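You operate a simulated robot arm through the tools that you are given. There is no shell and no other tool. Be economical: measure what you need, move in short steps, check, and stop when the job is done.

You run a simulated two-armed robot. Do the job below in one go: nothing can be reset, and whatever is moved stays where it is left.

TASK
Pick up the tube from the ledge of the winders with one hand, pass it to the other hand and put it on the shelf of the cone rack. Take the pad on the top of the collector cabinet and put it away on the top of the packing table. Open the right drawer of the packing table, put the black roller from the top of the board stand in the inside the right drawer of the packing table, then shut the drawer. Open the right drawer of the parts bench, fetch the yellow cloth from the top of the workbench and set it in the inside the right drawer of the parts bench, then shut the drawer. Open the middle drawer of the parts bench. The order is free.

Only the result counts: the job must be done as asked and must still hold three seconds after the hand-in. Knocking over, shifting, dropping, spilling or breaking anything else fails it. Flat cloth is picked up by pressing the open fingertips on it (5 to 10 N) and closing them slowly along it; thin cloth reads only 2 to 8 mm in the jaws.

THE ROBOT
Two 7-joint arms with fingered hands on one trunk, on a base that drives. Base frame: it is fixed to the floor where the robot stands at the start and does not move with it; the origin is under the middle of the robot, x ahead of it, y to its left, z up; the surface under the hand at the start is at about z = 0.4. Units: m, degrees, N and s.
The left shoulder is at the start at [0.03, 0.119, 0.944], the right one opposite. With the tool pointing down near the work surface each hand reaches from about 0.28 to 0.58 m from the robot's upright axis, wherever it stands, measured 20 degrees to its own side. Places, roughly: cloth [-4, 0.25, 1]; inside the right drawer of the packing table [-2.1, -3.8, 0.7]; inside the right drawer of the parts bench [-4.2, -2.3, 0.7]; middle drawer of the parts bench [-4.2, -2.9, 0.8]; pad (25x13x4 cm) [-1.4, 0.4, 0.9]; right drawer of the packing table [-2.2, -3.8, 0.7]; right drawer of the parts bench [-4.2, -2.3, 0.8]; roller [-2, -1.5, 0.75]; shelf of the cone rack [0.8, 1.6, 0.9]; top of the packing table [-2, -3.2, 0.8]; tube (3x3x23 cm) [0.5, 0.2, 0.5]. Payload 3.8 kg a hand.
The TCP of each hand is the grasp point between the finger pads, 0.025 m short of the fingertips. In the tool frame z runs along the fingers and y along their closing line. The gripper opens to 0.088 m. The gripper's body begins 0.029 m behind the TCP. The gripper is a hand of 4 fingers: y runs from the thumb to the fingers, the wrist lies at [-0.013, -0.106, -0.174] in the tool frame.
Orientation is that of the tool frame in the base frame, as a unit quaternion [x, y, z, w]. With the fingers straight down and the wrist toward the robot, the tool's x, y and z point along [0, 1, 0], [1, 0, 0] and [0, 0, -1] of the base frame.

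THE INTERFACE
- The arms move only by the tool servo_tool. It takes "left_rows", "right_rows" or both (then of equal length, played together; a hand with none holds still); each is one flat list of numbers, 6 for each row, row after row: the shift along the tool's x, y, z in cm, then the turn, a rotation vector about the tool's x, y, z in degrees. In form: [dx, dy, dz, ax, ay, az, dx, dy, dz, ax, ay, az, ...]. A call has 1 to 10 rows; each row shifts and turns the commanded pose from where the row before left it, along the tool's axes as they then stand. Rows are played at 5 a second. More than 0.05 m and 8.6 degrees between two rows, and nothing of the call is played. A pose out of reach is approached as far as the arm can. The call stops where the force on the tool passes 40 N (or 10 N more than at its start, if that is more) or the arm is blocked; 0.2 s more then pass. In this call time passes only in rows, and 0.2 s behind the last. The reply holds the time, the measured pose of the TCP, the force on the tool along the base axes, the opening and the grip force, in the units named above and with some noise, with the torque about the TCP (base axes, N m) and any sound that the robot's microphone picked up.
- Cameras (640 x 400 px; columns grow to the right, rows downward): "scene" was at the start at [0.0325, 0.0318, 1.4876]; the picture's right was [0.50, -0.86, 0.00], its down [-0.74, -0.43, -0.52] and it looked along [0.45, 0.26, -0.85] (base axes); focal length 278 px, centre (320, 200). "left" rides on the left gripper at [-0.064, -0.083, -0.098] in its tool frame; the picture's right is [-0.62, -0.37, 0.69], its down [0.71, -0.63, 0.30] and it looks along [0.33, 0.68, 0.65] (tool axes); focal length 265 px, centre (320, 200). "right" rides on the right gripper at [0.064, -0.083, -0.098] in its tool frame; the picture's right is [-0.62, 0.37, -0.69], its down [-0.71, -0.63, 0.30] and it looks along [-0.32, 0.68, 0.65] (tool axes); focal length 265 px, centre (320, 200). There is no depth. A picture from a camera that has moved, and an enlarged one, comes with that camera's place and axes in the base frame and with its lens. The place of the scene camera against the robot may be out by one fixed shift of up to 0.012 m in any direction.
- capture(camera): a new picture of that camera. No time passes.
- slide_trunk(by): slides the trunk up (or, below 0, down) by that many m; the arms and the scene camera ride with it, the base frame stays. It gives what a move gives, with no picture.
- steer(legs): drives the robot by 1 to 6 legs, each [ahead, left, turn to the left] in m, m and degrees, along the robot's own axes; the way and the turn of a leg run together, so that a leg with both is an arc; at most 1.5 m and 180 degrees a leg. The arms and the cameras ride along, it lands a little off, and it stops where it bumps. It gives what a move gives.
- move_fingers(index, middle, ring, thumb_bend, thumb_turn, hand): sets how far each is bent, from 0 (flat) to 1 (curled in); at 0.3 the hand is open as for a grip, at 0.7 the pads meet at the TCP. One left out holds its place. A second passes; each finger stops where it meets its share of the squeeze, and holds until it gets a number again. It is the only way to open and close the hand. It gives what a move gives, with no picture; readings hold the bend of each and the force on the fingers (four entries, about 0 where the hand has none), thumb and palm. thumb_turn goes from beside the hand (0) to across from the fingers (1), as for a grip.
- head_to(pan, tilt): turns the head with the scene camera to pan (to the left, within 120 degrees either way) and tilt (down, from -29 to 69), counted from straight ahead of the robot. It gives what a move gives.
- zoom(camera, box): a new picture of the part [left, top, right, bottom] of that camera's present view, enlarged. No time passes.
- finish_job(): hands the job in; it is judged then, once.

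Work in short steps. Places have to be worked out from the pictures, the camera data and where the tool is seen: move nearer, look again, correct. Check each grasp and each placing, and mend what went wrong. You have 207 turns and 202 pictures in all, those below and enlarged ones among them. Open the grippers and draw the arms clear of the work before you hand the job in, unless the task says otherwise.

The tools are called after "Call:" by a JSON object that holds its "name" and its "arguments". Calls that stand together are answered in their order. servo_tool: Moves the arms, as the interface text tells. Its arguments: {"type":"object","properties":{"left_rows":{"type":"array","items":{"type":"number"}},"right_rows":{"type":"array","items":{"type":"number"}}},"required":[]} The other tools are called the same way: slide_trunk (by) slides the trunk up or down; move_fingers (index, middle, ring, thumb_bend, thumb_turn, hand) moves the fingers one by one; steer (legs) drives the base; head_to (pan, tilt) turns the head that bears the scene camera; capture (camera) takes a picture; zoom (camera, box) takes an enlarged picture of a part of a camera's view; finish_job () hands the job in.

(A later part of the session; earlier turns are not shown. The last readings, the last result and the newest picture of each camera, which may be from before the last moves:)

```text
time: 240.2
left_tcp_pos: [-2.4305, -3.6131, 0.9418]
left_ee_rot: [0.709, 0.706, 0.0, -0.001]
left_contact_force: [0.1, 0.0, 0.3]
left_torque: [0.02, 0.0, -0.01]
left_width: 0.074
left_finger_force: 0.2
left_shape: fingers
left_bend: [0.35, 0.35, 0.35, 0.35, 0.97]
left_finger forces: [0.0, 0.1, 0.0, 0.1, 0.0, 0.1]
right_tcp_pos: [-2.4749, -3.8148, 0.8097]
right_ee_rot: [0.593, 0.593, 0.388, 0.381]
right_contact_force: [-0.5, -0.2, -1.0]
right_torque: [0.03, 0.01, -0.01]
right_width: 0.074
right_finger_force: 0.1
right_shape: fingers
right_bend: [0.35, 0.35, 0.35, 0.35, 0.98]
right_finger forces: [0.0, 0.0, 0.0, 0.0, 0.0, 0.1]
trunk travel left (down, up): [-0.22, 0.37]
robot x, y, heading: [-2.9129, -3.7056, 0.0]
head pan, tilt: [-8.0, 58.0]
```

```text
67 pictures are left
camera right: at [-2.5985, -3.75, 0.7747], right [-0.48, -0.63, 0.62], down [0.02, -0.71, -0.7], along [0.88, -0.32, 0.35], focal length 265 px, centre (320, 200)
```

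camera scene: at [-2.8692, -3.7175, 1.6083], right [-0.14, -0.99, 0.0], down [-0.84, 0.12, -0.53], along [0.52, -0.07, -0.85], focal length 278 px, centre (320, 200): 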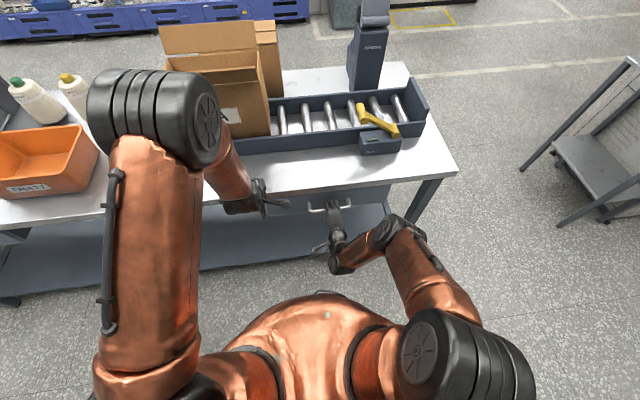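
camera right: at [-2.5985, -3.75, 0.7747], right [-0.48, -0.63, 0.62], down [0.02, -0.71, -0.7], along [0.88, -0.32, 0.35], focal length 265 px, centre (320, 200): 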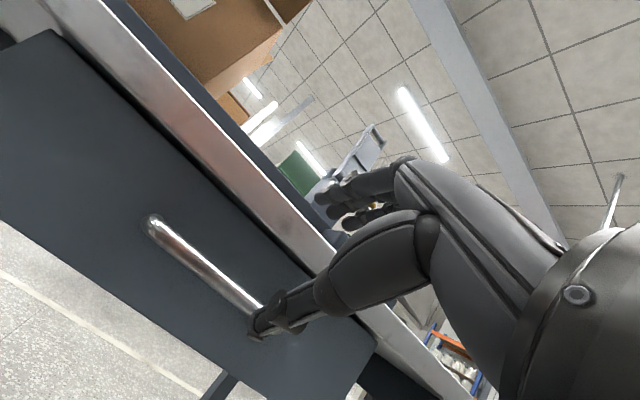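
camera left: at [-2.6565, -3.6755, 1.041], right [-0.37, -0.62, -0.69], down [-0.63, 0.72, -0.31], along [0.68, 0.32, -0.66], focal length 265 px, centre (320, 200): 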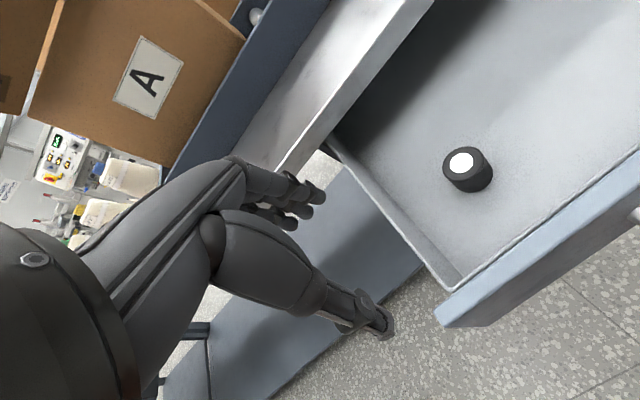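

Drawer firmly shut (front reacted 25 N). Now go to the parts bench: back up, turn around, and strafe to the right drawer.

Call:
{"name": "steer", "arguments": {"legs": [[-0.3, 0, 0], [0, 0, 90], [0, 0, 90], [0, -1.3, 0]]}}

Call:
{"name": "head_to", "arguments": {"pan": 0, "tilt": 40}}

Call:
{"name": "capture", "arguments": {"camera": "scene"}}

```text
time: 256.0
left_tcp_pos: [-3.6836, -2.4885, 0.9415]
left_ee_rot: [-0.701, 0.713, 0.0, 0.002]
left_contact_force: [-0.1, -0.6, -0.3]
left_torque: [0.01, 0.02, -0.01]
left_width: 0.074
left_finger_force: 0.0
left_shape: fingers
left_bend: [0.35, 0.35, 0.35, 0.35, 0.97]
left_finger forces: [0.1, 0.0, 0.0, 0.0, 0.0, 0.1]
right_tcp_pos: [-3.6354, -2.2869, 0.8086]
right_ee_rot: [-0.589, 0.599, 0.384, -0.384]
right_contact_force: [0.3, 0.1, -0.3]
right_torque: [0.02, -0.01, 0.03]
right_width: 0.0737
right_finger_force: 0.0
right_shape: fingers
right_bend: [0.35, 0.35, 0.35, 0.35, 0.98]
right_finger forces: [0.0, 0.0, 0.1, 0.0, 0.0, 0.0]
trunk travel left (down, up): [-0.22, 0.37]
robot x, y, heading: [-3.1968, -2.4059, 179.1]
head pan, tilt: [-8.0, 58.0]
```

```text
time: 256.8
left_tcp_pos: [-3.6819, -2.4883, 0.9411]
left_ee_rot: [-0.701, 0.713, 0.0, 0.0]
left_contact_force: [-1.2, 0.6, 0.1]
left_torque: [0.02, 0.02, -0.01]
left_width: 0.0741
left_finger_force: 0.0
left_shape: fingers
left_bend: [0.35, 0.35, 0.35, 0.35, 0.97]
left_finger forces: [0.1, 0.0, 0.0, 0.1, 0.0, 0.0]
right_tcp_pos: [-3.6349, -2.2865, 0.8094]
right_ee_rot: [-0.59, 0.598, 0.383, -0.384]
right_contact_force: [0.3, 0.0, 0.6]
right_torque: [0.03, 0.03, 0.0]
right_width: 0.0736
right_finger_force: 0.1
right_shape: fingers
right_bend: [0.35, 0.35, 0.35, 0.35, 0.98]
right_finger forces: [0.0, 0.1, 0.0, 0.0, 0.0, 0.0]
trunk travel left (down, up): [-0.22, 0.37]
robot x, y, heading: [-3.1932, -2.4039, 179.2]
head pan, tilt: [0.0, 40.0]
```

```text
66 pictures are left
camera scene: at [-3.2713, -2.403, 1.6327], right [0.01, 1.0, 0.0], down [0.64, -0.01, -0.77], along [-0.77, 0.01, -0.64], focal length 278 px, centre (320, 200)
```

scene: 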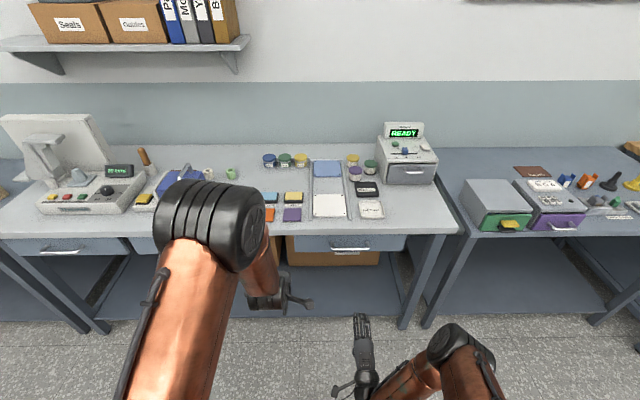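

The right drawer's bar is near (-3.99, -2.296, z≈0.79). Drive 0.23 forward and take a close look.

Call:
{"name": "steer", "arguments": {"legs": [[0.22, 0, 0.8]]}}

Call:
{"name": "capture", "arguments": {"camera": "right"}}

Call:
{"name": "head_to", "arguments": {"pan": 0, "tilt": 58}}

Call:
{"name": "capture", "arguments": {"camera": "scene"}}

```text
time: 258.5
left_tcp_pos: [-3.904, -2.495, 0.9413]
left_ee_rot: [0.707, -0.707, 0.0, -0.001]
left_contact_force: [-0.7, 0.4, -0.2]
left_torque: [0.01, -0.03, 0.0]
left_width: 0.0738
left_finger_force: 0.0
left_shape: fingers
left_bend: [0.35, 0.35, 0.35, 0.35, 0.97]
left_finger forces: [0.0, 0.0, 0.0, 0.0, 0.0, 0.1]
right_tcp_pos: [-3.8586, -2.2924, 0.8083]
right_ee_rot: [0.595, -0.594, -0.38, 0.386]
right_contact_force: [0.0, 0.2, -0.5]
right_torque: [-0.01, -0.01, 0.02]
right_width: 0.0738
right_finger_force: 0.0
right_shape: fingers
right_bend: [0.35, 0.35, 0.35, 0.35, 0.98]
right_finger forces: [0.1, 0.0, 0.0, 0.0, 0.0, 0.0]
trunk travel left (down, up): [-0.22, 0.37]
robot x, y, heading: [-3.4186, -2.4007, -180.1]
head pan, tilt: [0.0, 40.0]
```

```text
65 pictures are left
camera right: at [-3.734, -2.3558, 0.7738], right [0.47, 0.63, 0.62], down [-0.02, 0.71, -0.7], along [-0.88, 0.32, 0.35], focal length 265 px, centre (320, 200)
```

right: 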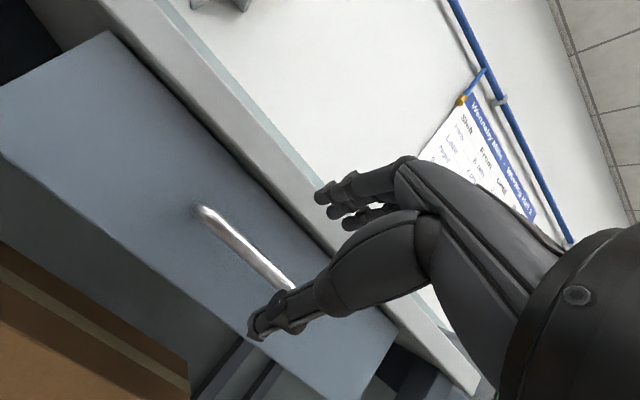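

```text
time: 259.3
left_tcp_pos: [-3.9022, -2.4944, 0.9416]
left_ee_rot: [0.707, -0.707, 0.001, -0.001]
left_contact_force: [-0.1, 0.1, 1.2]
left_torque: [0.02, -0.02, -0.04]
left_width: 0.074
left_finger_force: 0.0
left_shape: fingers
left_bend: [0.35, 0.35, 0.35, 0.35, 0.97]
left_finger forces: [0.1, 0.0, 0.0, 0.0, 0.1, 0.0]
right_tcp_pos: [-3.8593, -2.2932, 0.8085]
right_ee_rot: [-0.594, 0.594, 0.381, -0.387]
right_contact_force: [0.8, 0.0, 0.7]
right_torque: [0.0, -0.02, 0.01]
right_width: 0.0739
right_finger_force: 0.1
right_shape: fingers
right_bend: [0.35, 0.35, 0.35, 0.35, 0.98]
right_finger forces: [0.0, 0.1, 0.1, 0.0, 0.0, 0.1]
trunk travel left (down, up): [-0.22, 0.37]
robot x, y, heading: [-3.4212, -2.4011, -180.2]
head pan, tilt: [0.0, 58.0]
```

```text
64 pictures are left
camera scene: at [-3.4764, -2.4028, 1.6084], right [0.0, 1.0, 0.0], down [0.85, 0.0, -0.53], along [-0.53, 0.0, -0.85], focal length 278 px, centre (320, 200)
```

scene: 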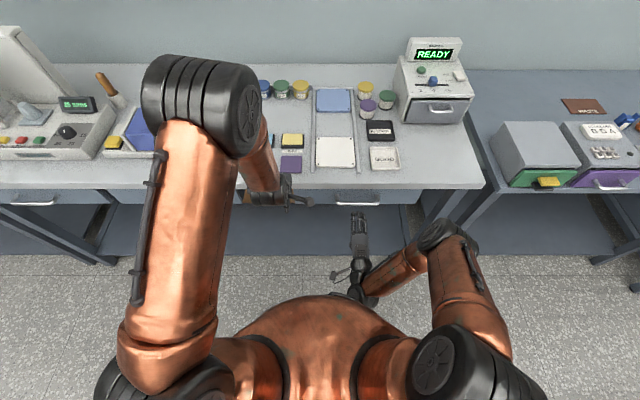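

Bar ≈(-3.977, -2.275, 0.784). Align, advance along the hand's axis and grip.

Call:
{"name": "servo_tool", "arguments": {"right_rows": [-0.9, 1.5, 2.3, 0, 0, 0, -0.9, 1.5, 2.3, 0, 0, 0, 0, 0, 2.5, 0, 0, 0, 0, 0, 2.3, 0, 0, 0, 0, 0, 1.1, 0, 0, 0]}}

Call:
{"name": "capture", "arguments": {"camera": "right"}}

```text
time: 260.5
left_tcp_pos: [-3.902, -2.4927, 0.9418]
left_ee_rot: [-0.707, 0.708, 0.0, 0.001]
left_contact_force: [-0.4, 0.0, 0.5]
left_torque: [-0.02, -0.01, 0.0]
left_width: 0.0739
left_finger_force: 0.0
left_shape: fingers
left_bend: [0.35, 0.35, 0.35, 0.35, 0.97]
left_finger forces: [0.1, 0.0, 0.1, 0.1, 0.0, 0.1]
right_tcp_pos: [-3.9574, -2.2759, 0.7916]
right_ee_rot: [0.596, -0.593, -0.376, 0.389]
right_contact_force: [27.9, 2.2, 8.1]
right_torque: [-0.03, 1.27, -0.18]
right_width: 0.0749
right_finger_force: 13.8
right_shape: fingers
right_bend: [0.34, 0.32, 0.35, 0.35, 0.98]
right_finger forces: [7.9, 20.4, 0.1, 0.0, 0.1, 0.1]
trunk travel left (down, up): [-0.22, 0.37]
robot x, y, heading: [-3.4212, -2.4009, -179.8]
head pan, tilt: [0.0, 58.0]
stopped in row 5 (right hand): the force on the tool passed its limit at 43 N (the readings are from after the stop); the commanded pose is now the measured one
```

```text
63 pictures are left
camera right: at [-3.8333, -2.3393, 0.7565], right [0.47, 0.63, 0.61], down [-0.02, 0.71, -0.71], along [-0.88, 0.32, 0.35], focal length 265 px, centre (320, 200)
```

right: 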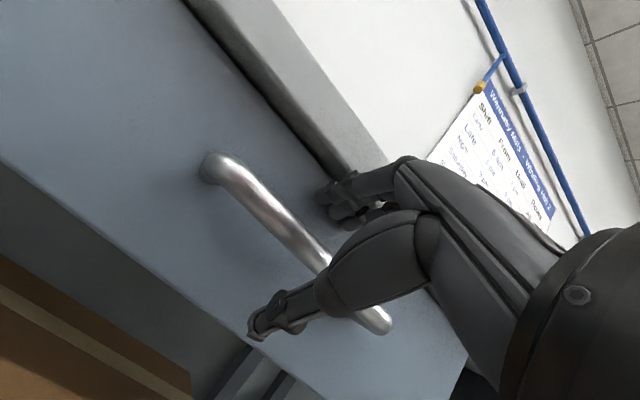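

Fingertips just touch the drawer front; bar position in view matches the previous good grip. Back 0.3 cm and close.

Call:
{"name": "servo_tool", "arguments": {"right_rows": [0, 0, -0.3, 0, 0, 0]}}

Call:
{"name": "move_fingers", "arguments": {"hand": "right", "index": 0.8, "middle": 0.8, "ring": 0.8, "thumb_bend": 0.75}}

Call:
{"name": "capture", "arguments": {"camera": "right"}}

```text
time: 260.9
left_tcp_pos: [-3.9027, -2.4937, 0.9418]
left_ee_rot: [-0.707, 0.707, 0.0, 0.001]
left_contact_force: [0.7, -0.3, 0.8]
left_torque: [-0.03, 0.01, -0.01]
left_width: 0.0734
left_finger_force: 0.1
left_shape: fingers
left_bend: [0.35, 0.35, 0.35, 0.35, 0.97]
left_finger forces: [0.0, 0.0, 0.0, 0.1, 0.1, 0.0]
right_tcp_pos: [-3.9572, -2.2759, 0.7923]
right_ee_rot: [0.595, -0.593, -0.378, 0.389]
right_contact_force: [9.4, 1.2, 2.8]
right_torque: [-0.02, 0.38, -0.13]
right_width: 0.074
right_finger_force: 4.8
right_shape: fingers
right_bend: [0.35, 0.34, 0.35, 0.35, 0.98]
right_finger forces: [0.0, 9.5, 0.0, 0.0, 0.1, 0.0]
trunk travel left (down, up): [-0.22, 0.37]
robot x, y, heading: [-3.4225, -2.4002, -180.0]
head pan, tilt: [0.0, 58.0]
```

```text
time: 261.9
left_tcp_pos: [-3.9033, -2.4928, 0.9415]
left_ee_rot: [-0.707, 0.708, 0.0, 0.001]
left_contact_force: [-0.5, -0.2, 0.2]
left_torque: [0.03, 0.0, 0.01]
left_width: 0.074
left_finger_force: 0.0
left_shape: fingers
left_bend: [0.35, 0.35, 0.35, 0.35, 0.97]
left_finger forces: [0.0, 0.1, 0.1, 0.0, 0.1, 0.1]
right_tcp_pos: [-3.958, -2.2753, 0.7904]
right_ee_rot: [0.595, -0.594, -0.378, 0.387]
right_contact_force: [-0.2, 0.6, -8.2]
right_torque: [0.1, 0.03, 0.17]
right_width: 0.0003
right_finger_force: 15.5
right_shape: fingers
right_bend: [0.79, 0.79, 0.78, 0.67, 1.0]
right_finger forces: [3.6, 4.3, 6.3, 0.0, 16.1, 0.1]
trunk travel left (down, up): [-0.22, 0.37]
robot x, y, heading: [-3.4222, -2.3998, -179.8]
head pan, tilt: [0.0, 58.0]
```

```text
62 pictures are left
camera right: at [-3.8335, -2.3392, 0.7572], right [0.47, 0.63, 0.62], down [-0.02, 0.71, -0.71], along [-0.88, 0.32, 0.35], focal length 265 px, centre (320, 200)
```

right: 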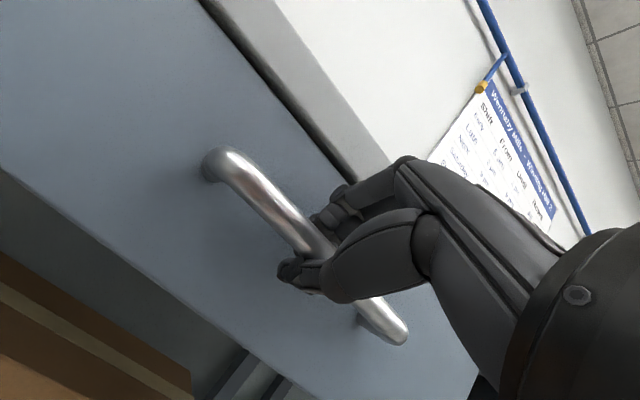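

Grip as before. Pull open by driving back 0.26 m.

Call:
{"name": "steer", "arguments": {"legs": [[-0.26, 0, 0]]}}

Call:
{"name": "move_fingers", "arguments": {"hand": "right", "index": 0.35, "middle": 0.35, "ring": 0.35, "thumb_bend": 0.35}}

Call:
{"name": "servo_tool", "arguments": {"right_rows": [0, 0, -2.5, 0, 0, 0, 0, 0, -3, 0, 0, 0, 0, 0, -3, 0, 0, 0, 0, 0, -3, 0, 0, 0]}}

Call:
{"name": "capture", "arguments": {"camera": "scene"}}

```text
time: 263.8
left_tcp_pos: [-3.6407, -2.4929, 0.9416]
left_ee_rot: [-0.706, 0.708, 0.0, 0.0]
left_contact_force: [-0.9, 0.5, -0.2]
left_torque: [-0.01, -0.03, -0.05]
left_width: 0.074
left_finger_force: 0.1
left_shape: fingers
left_bend: [0.35, 0.35, 0.35, 0.35, 0.97]
left_finger forces: [0.1, 0.1, 0.1, 0.1, 0.0, 0.1]
right_tcp_pos: [-3.6984, -2.274, 0.7918]
right_ee_rot: [-0.595, 0.595, 0.378, -0.387]
right_contact_force: [-0.3, -2.8, -10.3]
right_torque: [0.03, 0.03, 0.17]
right_width: 0.0003
right_finger_force: 15.7
right_shape: fingers
right_bend: [0.79, 0.79, 0.78, 0.68, 1.0]
right_finger forces: [3.8, 4.2, 6.4, 0.1, 17.0, 0.1]
trunk travel left (down, up): [-0.22, 0.37]
robot x, y, heading: [-3.1604, -2.4005, 180.0]
head pan, tilt: [0.0, 58.0]
```

```text
time: 264.8
left_tcp_pos: [-3.6414, -2.4932, 0.9408]
left_ee_rot: [-0.706, 0.709, 0.001, 0.002]
left_contact_force: [-0.4, -0.2, 0.0]
left_torque: [-0.02, 0.0, -0.03]
left_width: 0.0738
left_finger_force: 0.1
left_shape: fingers
left_bend: [0.35, 0.35, 0.35, 0.35, 0.97]
left_finger forces: [0.0, 0.0, 0.1, 0.0, 0.0, 0.0]
right_tcp_pos: [-3.6971, -2.275, 0.791]
right_ee_rot: [-0.594, 0.595, 0.379, -0.387]
right_contact_force: [0.6, -0.3, -0.7]
right_torque: [-0.01, 0.01, 0.02]
right_width: 0.0736
right_finger_force: 0.5
right_shape: fingers
right_bend: [0.35, 0.35, 0.35, 0.35, 0.98]
right_finger forces: [0.1, 0.4, 0.1, 0.0, 0.0, 0.0]
trunk travel left (down, up): [-0.22, 0.37]
robot x, y, heading: [-3.1562, -2.4006, 180.0]
head pan, tilt: [0.0, 58.0]
```

```text
time: 265.8
left_tcp_pos: [-3.6408, -2.4924, 0.9426]
left_ee_rot: [-0.706, 0.709, 0.0, 0.0]
left_contact_force: [-0.6, 0.4, -0.6]
left_torque: [0.01, -0.04, -0.02]
left_width: 0.074
left_finger_force: 0.1
left_shape: fingers
left_bend: [0.35, 0.35, 0.35, 0.35, 0.97]
left_finger forces: [0.1, 0.0, 0.0, 0.1, 0.0, 0.0]
right_tcp_pos: [-3.5929, -2.2726, 0.8409]
right_ee_rot: [-0.594, 0.595, 0.378, -0.387]
right_contact_force: [-0.6, 0.7, -0.4]
right_torque: [0.01, -0.01, 0.02]
right_width: 0.0737
right_finger_force: 0.1
right_shape: fingers
right_bend: [0.35, 0.35, 0.35, 0.35, 0.98]
right_finger forces: [0.0, 0.1, 0.0, 0.1, 0.0, 0.0]
trunk travel left (down, up): [-0.22, 0.37]
robot x, y, heading: [-3.1567, -2.4011, 179.8]
head pan, tilt: [0.0, 58.0]
```

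```text
61 pictures are left
camera scene: at [-3.2142, -2.4018, 1.6084], right [0.0, 1.0, 0.0], down [0.85, 0.0, -0.53], along [-0.53, 0.0, -0.85], focal length 278 px, centre (320, 200)
```

scene: 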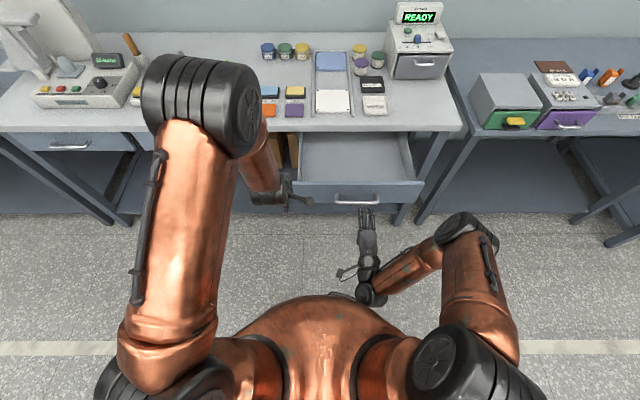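

Right drawer open. Drive along the aisle to the workbench for the yellow cloth.

Call:
{"name": "steer", "arguments": {"legs": [[0, -1.3, 0], [0, -1.25, 0]]}}

Call:
{"name": "slide_trunk", "arguments": {"by": 0.15}}

Call:
{"name": "head_to", "arguments": {"pan": 0, "tilt": 38}}

Call:
{"name": "capture", "arguments": {"camera": "scene"}}

```text
time: 278.2
left_tcp_pos: [-3.6693, 0.0486, 0.9414]
left_ee_rot: [0.715, -0.699, 0.001, -0.001]
left_contact_force: [-0.5, 0.4, -0.6]
left_torque: [0.02, -0.01, 0.01]
left_width: 0.0737
left_finger_force: 0.0
left_shape: fingers
left_bend: [0.35, 0.35, 0.35, 0.35, 0.97]
left_finger forces: [0.0, 0.0, 0.0, 0.0, 0.0, 0.0]
right_tcp_pos: [-3.6263, 0.2686, 0.8403]
right_ee_rot: [0.602, -0.587, -0.374, 0.392]
right_contact_force: [-0.6, 0.4, 0.4]
right_torque: [-0.03, -0.01, 0.01]
right_width: 0.0741
right_finger_force: 0.1
right_shape: fingers
right_bend: [0.35, 0.35, 0.35, 0.35, 0.98]
right_finger forces: [0.0, 0.1, 0.1, 0.0, 0.0, 0.1]
trunk travel left (down, up): [-0.22, 0.37]
robot x, y, heading: [-3.1896, 0.1538, -178.8]
head pan, tilt: [0.0, 58.0]
```

```text
time: 280.0
left_tcp_pos: [-3.67, 0.0474, 1.0916]
left_ee_rot: [0.715, -0.699, 0.0, -0.001]
left_contact_force: [0.1, -0.7, 0.0]
left_torque: [0.0, 0.01, 0.01]
left_width: 0.0739
left_finger_force: 0.0
left_shape: fingers
left_bend: [0.35, 0.35, 0.35, 0.35, 0.97]
left_finger forces: [0.1, 0.0, 0.0, 0.1, 0.0, 0.0]
right_tcp_pos: [-3.6259, 0.2682, 0.9896]
right_ee_rot: [0.602, -0.587, -0.373, 0.392]
right_contact_force: [0.2, 0.5, -0.2]
right_torque: [-0.03, -0.01, -0.02]
right_width: 0.0738
right_finger_force: 0.1
right_shape: fingers
right_bend: [0.35, 0.35, 0.35, 0.35, 0.98]
right_finger forces: [0.0, 0.0, 0.1, 0.0, 0.0, 0.1]
trunk travel left (down, up): [-0.37, 0.22]
robot x, y, heading: [-3.1911, 0.15, -178.7]
head pan, tilt: [0.0, 58.0]
```

```text
time: 280.8
left_tcp_pos: [-3.6696, 0.0484, 1.0921]
left_ee_rot: [0.715, -0.699, 0.001, -0.001]
left_contact_force: [0.4, 0.0, 0.7]
left_torque: [-0.02, 0.01, -0.02]
left_width: 0.0739
left_finger_force: 0.0
left_shape: fingers
left_bend: [0.35, 0.35, 0.35, 0.35, 0.97]
left_finger forces: [0.0, 0.0, 0.0, 0.0, 0.0, 0.0]
right_tcp_pos: [-3.6268, 0.2688, 0.9889]
right_ee_rot: [0.602, -0.587, -0.373, 0.391]
right_contact_force: [0.8, 0.0, 0.3]
right_torque: [-0.01, 0.02, -0.02]
right_width: 0.0739
right_finger_force: 0.2
right_shape: fingers
right_bend: [0.35, 0.35, 0.35, 0.35, 0.98]
right_finger forces: [0.0, 0.1, 0.1, 0.0, 0.0, 0.1]
trunk travel left (down, up): [-0.37, 0.22]
robot x, y, heading: [-3.1909, 0.1533, -178.7]
head pan, tilt: [0.0, 38.0]
```

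```text
60 pictures are left
camera scene: at [-3.2626, 0.1491, 1.7857], right [-0.02, 1.0, 0.0], down [0.62, 0.02, -0.79], along [-0.79, -0.02, -0.62], focal length 278 px, centre (320, 200)
```

scene: 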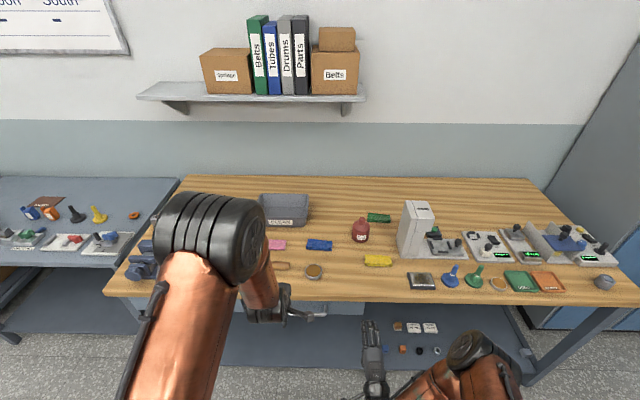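

Zoom on the yellow cloth.

Call:
{"name": "zoom", "arguments": {"camera": "scene", "box": [290, 200, 450, 300]}}

```text
4.00 times, centred on (370, 250) of scene
camera zoom: at [-3.2626, 0.1491, 1.7857], right [-0.02, 1.0, 0.0], down [0.62, 0.02, -0.79], along [-0.79, -0.02, -0.62], focal length 1111 px, centre (120, 0)
```

zoom: 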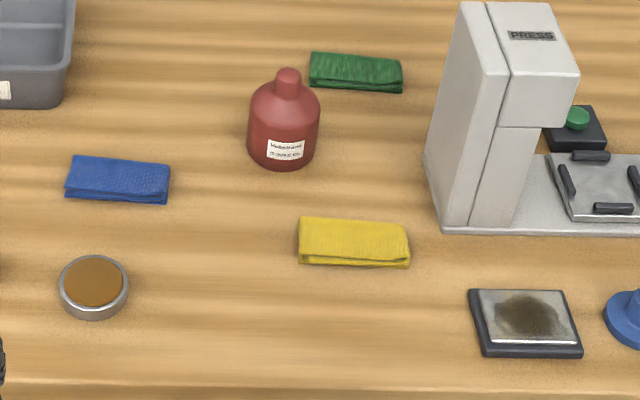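

I'll use the left hand on the cloth. Pull the right hand up and back, then drive into place.

Call:
{"name": "servo_tool", "arguments": {"right_rows": [0, 3.6, -1.7, 0, 0, 0, 0, 3.6, -1.7, 0, 0, 0, 0, -1.7, -3.6, 0, 0, 0, 0, -1.7, -3.6, 0, 0, 0]}}

Call:
{"name": "steer", "arguments": {"legs": [[0, -0.37, -1.3], [0.26, 0, 0]]}}

Call:
{"name": "capture", "arguments": {"camera": "left"}}

Call:
{"name": "head_to", "arguments": {"pan": 5, "tilt": 55}}

Call:
{"name": "capture", "arguments": {"camera": "scene"}}

```text
time: 281.8
left_tcp_pos: [-3.6678, 0.0476, 1.0918]
left_ee_rot: [0.715, -0.699, 0.0, -0.002]
left_contact_force: [-0.1, 0.3, 0.3]
left_torque: [-0.03, 0.01, -0.01]
left_width: 0.074
left_finger_force: 0.1
left_shape: fingers
left_bend: [0.35, 0.35, 0.35, 0.35, 0.97]
left_finger forces: [0.0, 0.0, 0.0, 0.0, 0.0, 0.1]
right_tcp_pos: [-3.544, 0.2714, 1.0691]
right_ee_rot: [0.602, -0.586, -0.374, 0.393]
right_contact_force: [0.2, 0.8, -0.6]
right_torque: [0.0, 0.01, -0.01]
right_width: 0.0739
right_finger_force: 0.1
right_shape: fingers
right_bend: [0.35, 0.35, 0.35, 0.35, 0.98]
right_finger forces: [0.0, 0.0, 0.0, 0.0, 0.1, 0.0]
trunk travel left (down, up): [-0.37, 0.22]
robot x, y, heading: [-3.187, 0.1518, -178.5]
head pan, tilt: [0.0, 38.0]
```

```text
time: 285.6
left_tcp_pos: [-3.9403, 0.4269, 1.0909]
left_ee_rot: [-0.707, 0.707, 0.0, 0.0]
left_contact_force: [-0.4, 0.3, 0.4]
left_torque: [0.02, 0.01, 0.02]
left_width: 0.0741
left_finger_force: 0.1
left_shape: fingers
left_bend: [0.35, 0.35, 0.35, 0.35, 0.97]
left_finger forces: [0.0, 0.0, 0.1, 0.0, 0.0, 0.0]
right_tcp_pos: [-3.8102, 0.6468, 1.0675]
right_ee_rot: [0.596, -0.594, -0.377, 0.387]
right_contact_force: [0.4, -0.7, -0.2]
right_torque: [0.01, -0.02, 0.01]
right_width: 0.0741
right_finger_force: 0.1
right_shape: fingers
right_bend: [0.35, 0.35, 0.35, 0.35, 0.98]
right_finger forces: [0.1, 0.1, 0.1, 0.0, 0.1, 0.1]
trunk travel left (down, up): [-0.37, 0.22]
robot x, y, heading: [-3.4534, 0.5243, -179.9]
head pan, tilt: [0.0, 38.0]
```

```text
58 pictures are left
camera left: at [-3.8556, 0.4901, 1.1904], right [0.37, 0.62, -0.69], down [0.63, -0.71, -0.3], along [-0.68, -0.32, -0.66], focal length 265 px, centre (320, 200)
```

left: 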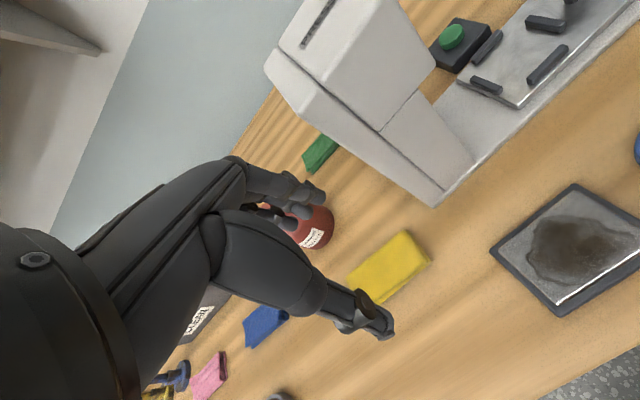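

```text
time: 286.4
left_tcp_pos: [-3.9379, 0.4264, 1.0916]
left_ee_rot: [0.707, -0.707, 0.0, -0.001]
left_contact_force: [-0.4, 0.6, 0.1]
left_torque: [0.0, -0.02, -0.01]
left_width: 0.0741
left_finger_force: 0.0
left_shape: fingers
left_bend: [0.35, 0.35, 0.35, 0.35, 0.97]
left_finger forces: [0.0, 0.0, 0.0, 0.1, 0.0, 0.1]
right_tcp_pos: [-3.8095, 0.6477, 1.0678]
right_ee_rot: [0.595, -0.594, -0.377, 0.388]
right_contact_force: [-0.2, 0.0, 0.8]
right_torque: [0.01, 0.02, 0.0]
right_width: 0.0737
right_finger_force: 0.0
right_shape: fingers
right_bend: [0.35, 0.35, 0.35, 0.35, 0.98]
right_finger forces: [0.0, 0.1, 0.1, 0.0, 0.0, 0.0]
trunk travel left (down, up): [-0.37, 0.22]
robot x, y, heading: [-3.4574, 0.5218, -179.9]
head pan, tilt: [5.0, 55.0]
```

```text
57 pictures are left
camera scene: at [-3.5153, 0.5122, 1.7621], right [-0.09, 1.0, 0.0], down [0.82, 0.07, -0.57], along [-0.57, -0.05, -0.82], focal length 278 px, centre (320, 200)
```

scene: 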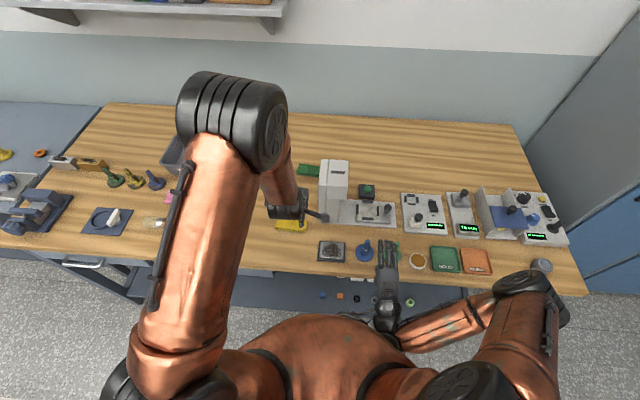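

Cloth centre ≈(-4.018, 0.36), z≈0.845. Move left hand above and lower part-way.

Call:
{"name": "servo_tool", "arguments": {"left_rows": [3.3, 4, 0, 0, 0, 0, 3.3, 4, 0, 0, 0, 0, 0, 0, 4, 0, 0, 0, 0, 0, 4, 0, 0, 0, 0, 0, 4, 0, 0, 0]}}

Call:
{"name": "capture", "arguments": {"camera": "left"}}

```text
refused: row 1 steps farther than a row can; nothing moved
```

```text
56 pictures are left
camera left: at [-3.8548, 0.4902, 1.1908], right [0.37, 0.62, -0.69], down [0.63, -0.71, -0.3], along [-0.68, -0.32, -0.66], focal length 265 px, centre (320, 200)
```

left: 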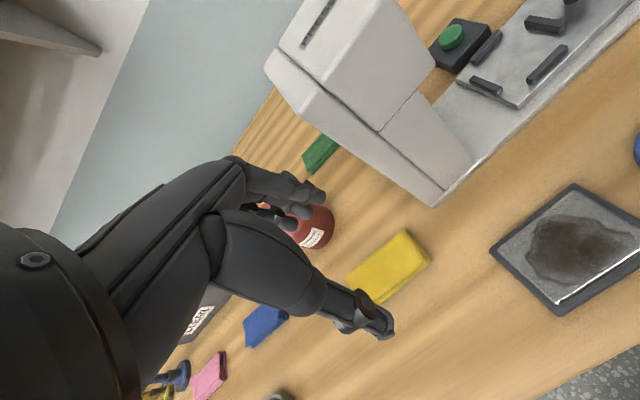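

Split the move into smaller rows.

Call:
{"name": "servo_tool", "arguments": {"left_rows": [2.2, 2.7, 0, 0, 0, 0, 2.2, 2.7, 0, 0, 0, 0, 2.2, 2.6, 0, 0, 0, 0, 0, 0, 4, 0, 0, 0, 0, 0, 4, 0, 0, 0, 0, 0, 4, 0, 0, 0]}}

Call:
{"name": "capture", "arguments": {"camera": "left"}}

```text
time: 287.8
left_tcp_pos: [-4.0175, 0.3608, 0.9705]
left_ee_rot: [-0.707, 0.708, 0.001, 0.001]
left_contact_force: [0.1, 0.2, -0.4]
left_torque: [0.02, -0.01, 0.02]
left_width: 0.0738
left_finger_force: 0.0
left_shape: fingers
left_bend: [0.35, 0.35, 0.35, 0.35, 0.97]
left_finger forces: [0.1, 0.1, 0.0, 0.0, 0.0, 0.0]
right_tcp_pos: [-3.8106, 0.6467, 1.0678]
right_ee_rot: [0.595, -0.594, -0.378, 0.387]
right_contact_force: [0.3, 0.7, -0.7]
right_torque: [0.0, 0.01, 0.01]
right_width: 0.0742
right_finger_force: 0.2
right_shape: fingers
right_bend: [0.35, 0.35, 0.35, 0.35, 0.98]
right_finger forces: [0.0, 0.0, 0.1, 0.0, 0.0, 0.0]
trunk travel left (down, up): [-0.37, 0.22]
robot x, y, heading: [-3.4609, 0.5244, -180.1]
head pan, tilt: [5.0, 55.0]
```

```text
55 pictures are left
camera left: at [-3.9341, 0.4234, 1.0698], right [0.37, 0.62, -0.69], down [0.63, -0.71, -0.3], along [-0.68, -0.32, -0.66], focal length 265 px, centre (320, 200)
```

left: 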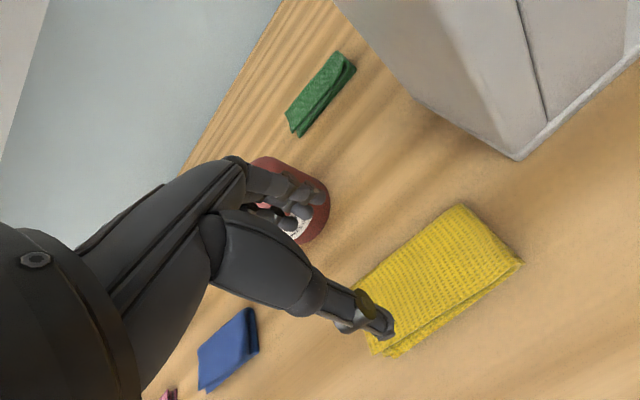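

Refined: cloth spans x -4.02…-3.97, y 0.32…0.424, top z≈0.90. Centre above it, set fingertips ~4 cm apart, and descend to press.

Call:
{"name": "servo_tool", "arguments": {"left_rows": [-1, -2.2, 0, 0, 0, 0, 0, 0, 2.5, 0, 0, 0]}}

Call:
{"name": "move_fingers", "arguments": {"hand": "left", "index": 0.5, "middle": 0.5, "ring": 0.5, "thumb_bend": 0.5}}

Call:
{"name": "servo_tool", "arguments": {"left_rows": [0, 0, 0.7, 0, 0, 0, 0, 0, 0.7, 0, 0, 0]}}

Call:
{"name": "capture", "arguments": {"camera": "left"}}

```text
time: 288.4
left_tcp_pos: [-3.9957, 0.3694, 0.9447]
left_ee_rot: [0.707, -0.707, 0.0, -0.002]
left_contact_force: [-0.1, 0.4, 0.3]
left_torque: [-0.01, 0.03, 0.0]
left_width: 0.0739
left_finger_force: 0.0
left_shape: fingers
left_bend: [0.35, 0.35, 0.35, 0.35, 0.97]
left_finger forces: [0.0, 0.1, 0.0, 0.0, 0.1, 0.0]
right_tcp_pos: [-3.8101, 0.6467, 1.0678]
right_ee_rot: [0.595, -0.594, -0.378, 0.387]
right_contact_force: [0.6, 0.3, 0.1]
right_torque: [0.0, 0.0, -0.04]
right_width: 0.0738
right_finger_force: 0.0
right_shape: fingers
right_bend: [0.35, 0.35, 0.35, 0.35, 0.98]
right_finger forces: [0.0, 0.0, 0.0, 0.0, 0.0, 0.1]
trunk travel left (down, up): [-0.37, 0.22]
robot x, y, heading: [-3.4576, 0.5203, -179.7]
head pan, tilt: [5.0, 55.0]
```

```text
time: 289.4
left_tcp_pos: [-3.9939, 0.3706, 0.9468]
left_ee_rot: [0.707, -0.707, 0.0, -0.002]
left_contact_force: [-0.2, 0.4, 0.6]
left_torque: [0.0, -0.02, -0.01]
left_width: 0.0423
left_finger_force: 0.0
left_shape: fingers
left_bend: [0.5, 0.5, 0.5, 0.5, 0.97]
left_finger forces: [0.1, 0.1, 0.0, 0.0, 0.0, 0.0]
right_tcp_pos: [-3.8107, 0.6478, 1.0682]
right_ee_rot: [0.595, -0.594, -0.378, 0.388]
right_contact_force: [0.2, -0.2, -0.6]
right_torque: [-0.04, 0.0, -0.02]
right_width: 0.0737
right_finger_force: 0.1
right_shape: fingers
right_bend: [0.35, 0.35, 0.35, 0.35, 0.98]
right_finger forces: [0.0, 0.0, 0.1, 0.1, 0.1, 0.0]
trunk travel left (down, up): [-0.37, 0.22]
robot x, y, heading: [-3.4538, 0.5211, -179.9]
head pan, tilt: [5.0, 55.0]
```

```text
time: 290.0
left_tcp_pos: [-3.9969, 0.3706, 0.9323]
left_ee_rot: [-0.707, 0.707, 0.0, 0.001]
left_contact_force: [0.1, -1.2, 0.4]
left_torque: [0.02, 0.0, 0.01]
left_width: 0.0421
left_finger_force: 0.1
left_shape: fingers
left_bend: [0.5, 0.5, 0.5, 0.5, 0.97]
left_finger forces: [0.0, 0.0, 0.0, 0.0, 0.0, 0.0]
right_tcp_pos: [-3.8111, 0.6475, 1.0696]
right_ee_rot: [0.596, -0.594, -0.377, 0.387]
right_contact_force: [-1.0, -0.4, -0.5]
right_torque: [-0.01, -0.01, -0.02]
right_width: 0.074
right_finger_force: 0.0
right_shape: fingers
right_bend: [0.35, 0.35, 0.35, 0.35, 0.98]
right_finger forces: [0.0, 0.0, 0.0, 0.0, 0.1, 0.1]
trunk travel left (down, up): [-0.37, 0.22]
robot x, y, heading: [-3.4575, 0.5211, -179.9]
head pan, tilt: [5.0, 55.0]
```

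```text
54 pictures are left
camera left: at [-3.9123, 0.4334, 1.0311], right [0.37, 0.62, -0.69], down [0.63, -0.71, -0.3], along [-0.68, -0.32, -0.66], focal length 265 px, centre (320, 200)
```

left: 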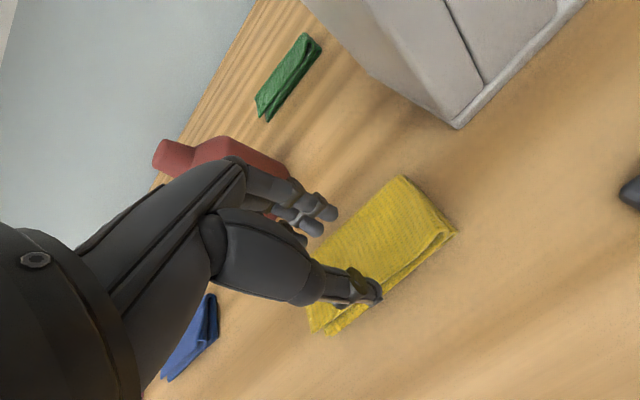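

Slightly recentre and press down.

Call:
{"name": "servo_tool", "arguments": {"left_rows": [-0.8, -0.3, 0.5, 0, 0, 0, 0, 0, 0.5, 0, 0, 0]}}

Call:
{"name": "servo_tool", "arguments": {"left_rows": [0, 0, 0.5, 0, 0, 0]}}

Call:
{"name": "servo_tool", "arguments": {"left_rows": [0, 0, 0.4, 0, 0, 0]}}

```text
time: 290.6
left_tcp_pos: [-3.9945, 0.3786, 0.9237]
left_ee_rot: [-0.707, 0.707, 0.002, 0.001]
left_contact_force: [-2.0, 1.0, 5.6]
left_torque: [0.02, 0.18, 0.01]
left_width: 0.0425
left_finger_force: 2.0
left_shape: fingers
left_bend: [0.5, 0.49, 0.5, 0.5, 0.97]
left_finger forces: [1.2, 3.0, 0.2, 0.0, 0.0, 0.0]
right_tcp_pos: [-3.8092, 0.6477, 1.0685]
right_ee_rot: [0.596, -0.594, -0.377, 0.387]
right_contact_force: [-0.2, -0.4, 0.2]
right_torque: [-0.01, -0.02, -0.02]
right_width: 0.0742
right_finger_force: 0.1
right_shape: fingers
right_bend: [0.35, 0.35, 0.35, 0.35, 0.98]
right_finger forces: [0.1, 0.1, 0.1, 0.0, 0.0, 0.1]
trunk travel left (down, up): [-0.37, 0.22]
robot x, y, heading: [-3.457, 0.5207, -179.9]
head pan, tilt: [5.0, 55.0]
```

```text
time: 291.0
left_tcp_pos: [-3.9952, 0.3796, 0.92]
left_ee_rot: [0.707, -0.707, -0.003, 0.002]
left_contact_force: [-1.7, 0.7, 19.7]
left_torque: [-0.1, 0.25, -0.06]
left_width: 0.0447
left_finger_force: 8.2
left_shape: fingers
left_bend: [0.49, 0.48, 0.5, 0.49, 0.98]
left_finger forces: [3.5, 7.2, 1.4, 0.0, 4.4, 0.1]
right_tcp_pos: [-3.8084, 0.6476, 1.069]
right_ee_rot: [0.594, -0.594, -0.379, 0.388]
right_contact_force: [0.3, -0.3, -0.6]
right_torque: [0.0, 0.02, -0.03]
right_width: 0.0737
right_finger_force: 0.0
right_shape: fingers
right_bend: [0.35, 0.35, 0.35, 0.35, 0.98]
right_finger forces: [0.0, 0.1, 0.1, 0.0, 0.1, 0.1]
trunk travel left (down, up): [-0.37, 0.22]
robot x, y, heading: [-3.4553, 0.5229, -179.5]
head pan, tilt: [5.0, 55.0]
```

```text
time: 291.4
left_tcp_pos: [-3.9947, 0.3808, 0.9174]
left_ee_rot: [0.707, -0.707, -0.003, 0.003]
left_contact_force: [-2.6, -0.3, 31.0]
left_torque: [-0.33, 0.69, -0.06]
left_width: 0.0493
left_finger_force: 13.8
left_shape: fingers
left_bend: [0.47, 0.46, 0.49, 0.47, 0.98]
left_finger forces: [2.4, 14.9, 5.2, 0.1, 4.7, 0.0]
right_tcp_pos: [-3.8074, 0.6482, 1.0697]
right_ee_rot: [0.595, -0.594, -0.378, 0.388]
right_contact_force: [0.1, -0.2, 0.0]
right_torque: [0.0, 0.0, 0.01]
right_width: 0.074
right_finger_force: 0.2
right_shape: fingers
right_bend: [0.35, 0.35, 0.35, 0.35, 0.98]
right_finger forces: [0.0, 0.1, 0.0, 0.0, 0.0, 0.1]
trunk travel left (down, up): [-0.37, 0.22]
robot x, y, heading: [-3.4549, 0.5217, -179.7]
head pan, tilt: [5.0, 55.0]
```

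Force 31 N is too much; raise to ~8 N and close slowly.

Call:
{"name": "servo_tool", "arguments": {"left_rows": [0, 0, -0.6, 0, 0, 0]}}

Call:
{"name": "move_fingers", "arguments": {"hand": "left", "index": 0.58, "middle": 0.58, "ring": 0.58, "thumb_bend": 0.58}}

Call:
{"name": "move_fingers", "arguments": {"hand": "left", "index": 0.66, "middle": 0.66, "ring": 0.66, "thumb_bend": 0.66}}

Call:
{"name": "capture", "arguments": {"camera": "left"}}

```text
time: 291.8
left_tcp_pos: [-3.9939, 0.3793, 0.918]
left_ee_rot: [-0.706, 0.708, 0.0, 0.001]
left_contact_force: [-7.7, 1.8, 14.0]
left_torque: [-0.13, 0.56, -0.09]
left_width: 0.0487
left_finger_force: 8.6
left_shape: fingers
left_bend: [0.46, 0.46, 0.48, 0.48, 0.97]
left_finger forces: [2.6, 10.4, 3.0, 0.1, 0.9, 0.0]
right_tcp_pos: [-3.8097, 0.6479, 1.0674]
right_ee_rot: [0.595, -0.594, -0.377, 0.387]
right_contact_force: [0.0, -0.1, -0.7]
right_torque: [0.03, 0.0, 0.0]
right_width: 0.0738
right_finger_force: 0.1
right_shape: fingers
right_bend: [0.35, 0.35, 0.35, 0.35, 0.98]
right_finger forces: [0.0, 0.0, 0.0, 0.0, 0.1, 0.0]
trunk travel left (down, up): [-0.37, 0.22]
robot x, y, heading: [-3.4566, 0.5255, -179.5]
head pan, tilt: [5.0, 55.0]
```

```text
time: 292.8
left_tcp_pos: [-3.9944, 0.3794, 0.9197]
left_ee_rot: [0.707, -0.707, -0.001, -0.001]
left_contact_force: [-4.9, 0.2, 12.3]
left_torque: [-0.11, 0.36, -0.04]
left_width: 0.0452
left_finger_force: 11.2
left_shape: fingers
left_bend: [0.5, 0.51, 0.53, 0.49, 0.96]
left_finger forces: [3.3, 10.7, 2.7, 0.1, 5.9, 0.0]
right_tcp_pos: [-3.8096, 0.6489, 1.0689]
right_ee_rot: [0.595, -0.594, -0.378, 0.387]
right_contact_force: [-0.6, 0.8, -0.5]
right_torque: [0.0, -0.03, 0.01]
right_width: 0.074
right_finger_force: 0.1
right_shape: fingers
right_bend: [0.35, 0.35, 0.35, 0.35, 0.98]
right_finger forces: [0.1, 0.1, 0.0, 0.0, 0.1, 0.0]
trunk travel left (down, up): [-0.37, 0.22]
robot x, y, heading: [-3.4568, 0.5211, -180.1]
head pan, tilt: [5.0, 55.0]
```

```text
time: 293.8
left_tcp_pos: [-3.9948, 0.3789, 0.92]
left_ee_rot: [0.707, -0.707, 0.0, 0.001]
left_contact_force: [-7.9, -1.7, 16.0]
left_torque: [-0.16, 0.34, -0.08]
left_width: 0.0428
left_finger_force: 18.0
left_shape: fingers
left_bend: [0.55, 0.57, 0.59, 0.48, 0.95]
left_finger forces: [6.2, 12.2, 5.5, 0.0, 11.4, 0.0]
right_tcp_pos: [-3.809, 0.6487, 1.0676]
right_ee_rot: [0.595, -0.594, -0.378, 0.387]
right_contact_force: [-0.2, 0.3, 0.1]
right_torque: [-0.01, -0.02, -0.01]
right_width: 0.0738
right_finger_force: 0.1
right_shape: fingers
right_bend: [0.35, 0.35, 0.35, 0.35, 0.98]
right_finger forces: [0.0, 0.0, 0.0, 0.0, 0.0, 0.0]
trunk travel left (down, up): [-0.37, 0.22]
robot x, y, heading: [-3.4551, 0.52, -180.0]
head pan, tilt: [5.0, 55.0]
```

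```text
53 pictures are left
camera left: at [-3.9107, 0.4422, 1.0192], right [0.37, 0.62, -0.69], down [0.63, -0.71, -0.31], along [-0.68, -0.32, -0.65], focal length 265 px, centre (320, 200)
```

left: 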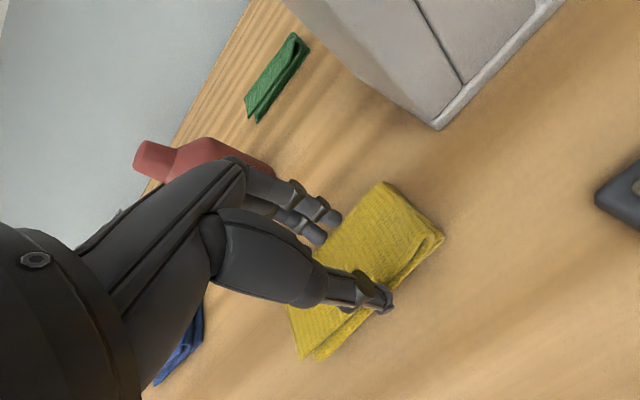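

The cloth is being squeezed between thumb and fingers. Close further, then lift slightly.

Call:
{"name": "move_fingers", "arguments": {"hand": "left", "index": 0.75, "middle": 0.75, "ring": 0.75, "thumb_bend": 0.72}}

Call:
{"name": "servo_tool", "arguments": {"left_rows": [0, 0, -1, 0, 0, 0, 0, 0, -1.5, 0, 0, 0, 0, 0, -2, 0, 0, 0]}}

Call:
{"name": "capture", "arguments": {"camera": "left"}}

```text
time: 294.8
left_tcp_pos: [-3.9938, 0.3789, 0.9195]
left_ee_rot: [0.707, -0.707, 0.0, -0.002]
left_contact_force: [-0.5, -0.5, 8.2]
left_torque: [0.04, -0.26, 0.03]
left_width: 0.0403
left_finger_force: 18.8
left_shape: fingers
left_bend: [0.73, 0.64, 0.74, 0.43, 0.93]
left_finger forces: [8.0, 7.4, 3.9, 0.0, 18.8, 0.0]
right_tcp_pos: [-3.8098, 0.6469, 1.0686]
right_ee_rot: [0.595, -0.594, -0.378, 0.387]
right_contact_force: [-0.5, -0.4, -0.5]
right_torque: [0.0, 0.02, 0.0]
right_width: 0.074
right_finger_force: 0.0
right_shape: fingers
right_bend: [0.35, 0.35, 0.35, 0.35, 0.98]
right_finger forces: [0.0, 0.0, 0.0, 0.0, 0.1, 0.0]
trunk travel left (down, up): [-0.37, 0.22]
robot x, y, heading: [-3.4566, 0.5235, -180.0]
head pan, tilt: [5.0, 55.0]
```

```text
time: 295.6
left_tcp_pos: [-3.9923, 0.3799, 0.9647]
left_ee_rot: [-0.706, 0.708, -0.001, 0.001]
left_contact_force: [-0.7, -0.2, 0.0]
left_torque: [0.0, -0.01, 0.03]
left_width: 0.0
left_finger_force: 0.0
left_shape: fingers
left_bend: [0.75, 0.75, 0.75, 0.64, 0.97]
left_finger forces: [0.0, 0.0, 0.0, 0.0, 0.0, 0.1]
right_tcp_pos: [-3.8095, 0.6482, 1.0687]
right_ee_rot: [0.595, -0.594, -0.378, 0.387]
right_contact_force: [0.3, 0.8, -0.1]
right_torque: [-0.06, -0.01, 0.01]
right_width: 0.0739
right_finger_force: 0.0
right_shape: fingers
right_bend: [0.35, 0.35, 0.35, 0.35, 0.98]
right_finger forces: [0.0, 0.0, 0.0, 0.1, 0.0, 0.0]
trunk travel left (down, up): [-0.37, 0.22]
robot x, y, heading: [-3.457, 0.5209, -179.9]
head pan, tilt: [5.0, 55.0]
```

```text
52 pictures are left
camera left: at [-3.9092, 0.4427, 1.0636], right [0.37, 0.62, -0.69], down [0.63, -0.71, -0.3], along [-0.68, -0.32, -0.66], focal length 265 px, centre (320, 200)
```

left: 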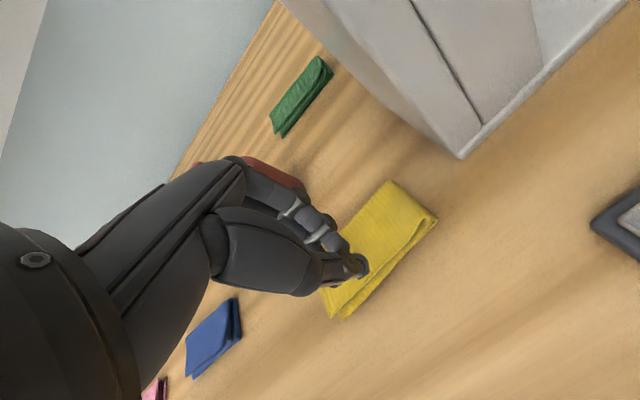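

Slipped off. The cloth is a folded block ~5 cm wide now at (-4.008, 0.377); I'll straddle it with wide-open fingers down to the table and squeeze its sides.

Call:
{"name": "move_fingers", "arguments": {"hand": "left", "index": 0.3, "middle": 0.3, "ring": 0.3, "thumb_bend": 0.3}}

Call:
{"name": "servo_tool", "arguments": {"left_rows": [0.2, 1.6, 0, 0, 0, 0, 0, 0, 2.5, 0, 0, 0, 0, 0, 1.5, 0, 0, 0]}}

Call:
{"name": "servo_tool", "arguments": {"left_rows": [0, 0, 0.5, 0, 0, 0, 0, 0, 0.5, 0, 0, 0]}}

Call:
{"name": "capture", "arguments": {"camera": "left"}}

```text
time: 296.6
left_tcp_pos: [-3.9927, 0.3784, 0.9648]
left_ee_rot: [-0.707, 0.708, 0.0, 0.001]
left_contact_force: [-0.3, -0.8, 0.8]
left_torque: [0.02, 0.01, -0.01]
left_width: 0.0841
left_finger_force: 0.0
left_shape: fingers
left_bend: [0.3, 0.3, 0.3, 0.3, 0.97]
left_finger forces: [0.0, 0.0, 0.1, 0.1, 0.0, 0.0]
right_tcp_pos: [-3.8088, 0.6473, 1.0687]
right_ee_rot: [0.596, -0.594, -0.377, 0.388]
right_contact_force: [1.0, -0.6, -0.5]
right_torque: [-0.02, 0.0, 0.0]
right_width: 0.0737
right_finger_force: 0.0
right_shape: fingers
right_bend: [0.35, 0.35, 0.35, 0.35, 0.98]
right_finger forces: [0.0, 0.0, 0.0, 0.1, 0.1, 0.0]
trunk travel left (down, up): [-0.37, 0.22]
robot x, y, heading: [-3.4582, 0.5219, -179.7]
head pan, tilt: [5.0, 55.0]
```

```text
time: 297.4
left_tcp_pos: [-4.0095, 0.3779, 0.9228]
left_ee_rot: [-0.707, 0.708, 0.0, 0.002]
left_contact_force: [-0.4, 0.2, -0.5]
left_torque: [-0.01, 0.01, -0.03]
left_width: 0.0844
left_finger_force: 0.1
left_shape: fingers
left_bend: [0.3, 0.3, 0.3, 0.3, 0.97]
left_finger forces: [0.0, 0.1, 0.0, 0.0, 0.1, 0.0]
right_tcp_pos: [-3.8112, 0.6471, 1.0678]
right_ee_rot: [0.596, -0.594, -0.377, 0.388]
right_contact_force: [0.0, 0.0, -0.7]
right_torque: [0.02, -0.01, 0.0]
right_width: 0.0738
right_finger_force: 0.1
right_shape: fingers
right_bend: [0.35, 0.35, 0.35, 0.35, 0.98]
right_finger forces: [0.0, 0.0, 0.0, 0.0, 0.0, 0.1]
trunk travel left (down, up): [-0.37, 0.22]
robot x, y, heading: [-3.4554, 0.5245, -179.8]
head pan, tilt: [5.0, 55.0]
```

```text
time: 298.0
left_tcp_pos: [-4.0101, 0.3776, 0.9134]
left_ee_rot: [0.707, -0.707, 0.0, -0.001]
left_contact_force: [0.4, -0.4, 0.1]
left_torque: [0.01, 0.02, -0.02]
left_width: 0.0845
left_finger_force: 0.0
left_shape: fingers
left_bend: [0.3, 0.3, 0.3, 0.3, 0.97]
left_finger forces: [0.1, 0.0, 0.0, 0.0, 0.0, 0.1]
right_tcp_pos: [-3.8109, 0.6481, 1.0677]
right_ee_rot: [0.596, -0.594, -0.377, 0.387]
right_contact_force: [-0.1, -0.8, 0.5]
right_torque: [0.0, -0.01, 0.02]
right_width: 0.0738
right_finger_force: 0.1
right_shape: fingers
right_bend: [0.35, 0.35, 0.35, 0.35, 0.98]
right_finger forces: [0.0, 0.0, 0.0, 0.0, 0.1, 0.1]
trunk travel left (down, up): [-0.37, 0.22]
robot x, y, heading: [-3.4558, 0.5243, -179.9]
head pan, tilt: [5.0, 55.0]
```

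```text
51 pictures are left
camera left: at [-3.9261, 0.4414, 1.0127], right [0.37, 0.62, -0.69], down [0.63, -0.71, -0.3], along [-0.68, -0.32, -0.66], focal length 265 px, centre (320, 200)
```

left: 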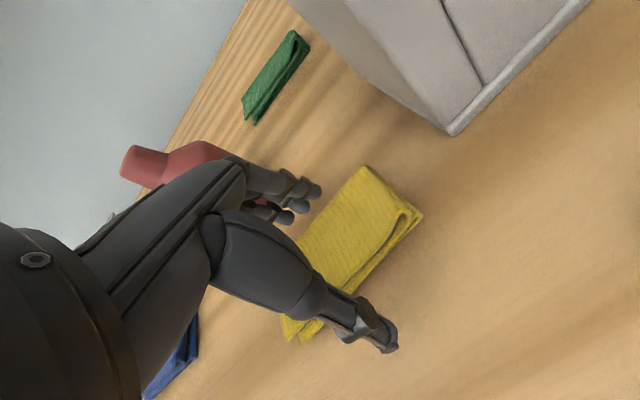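

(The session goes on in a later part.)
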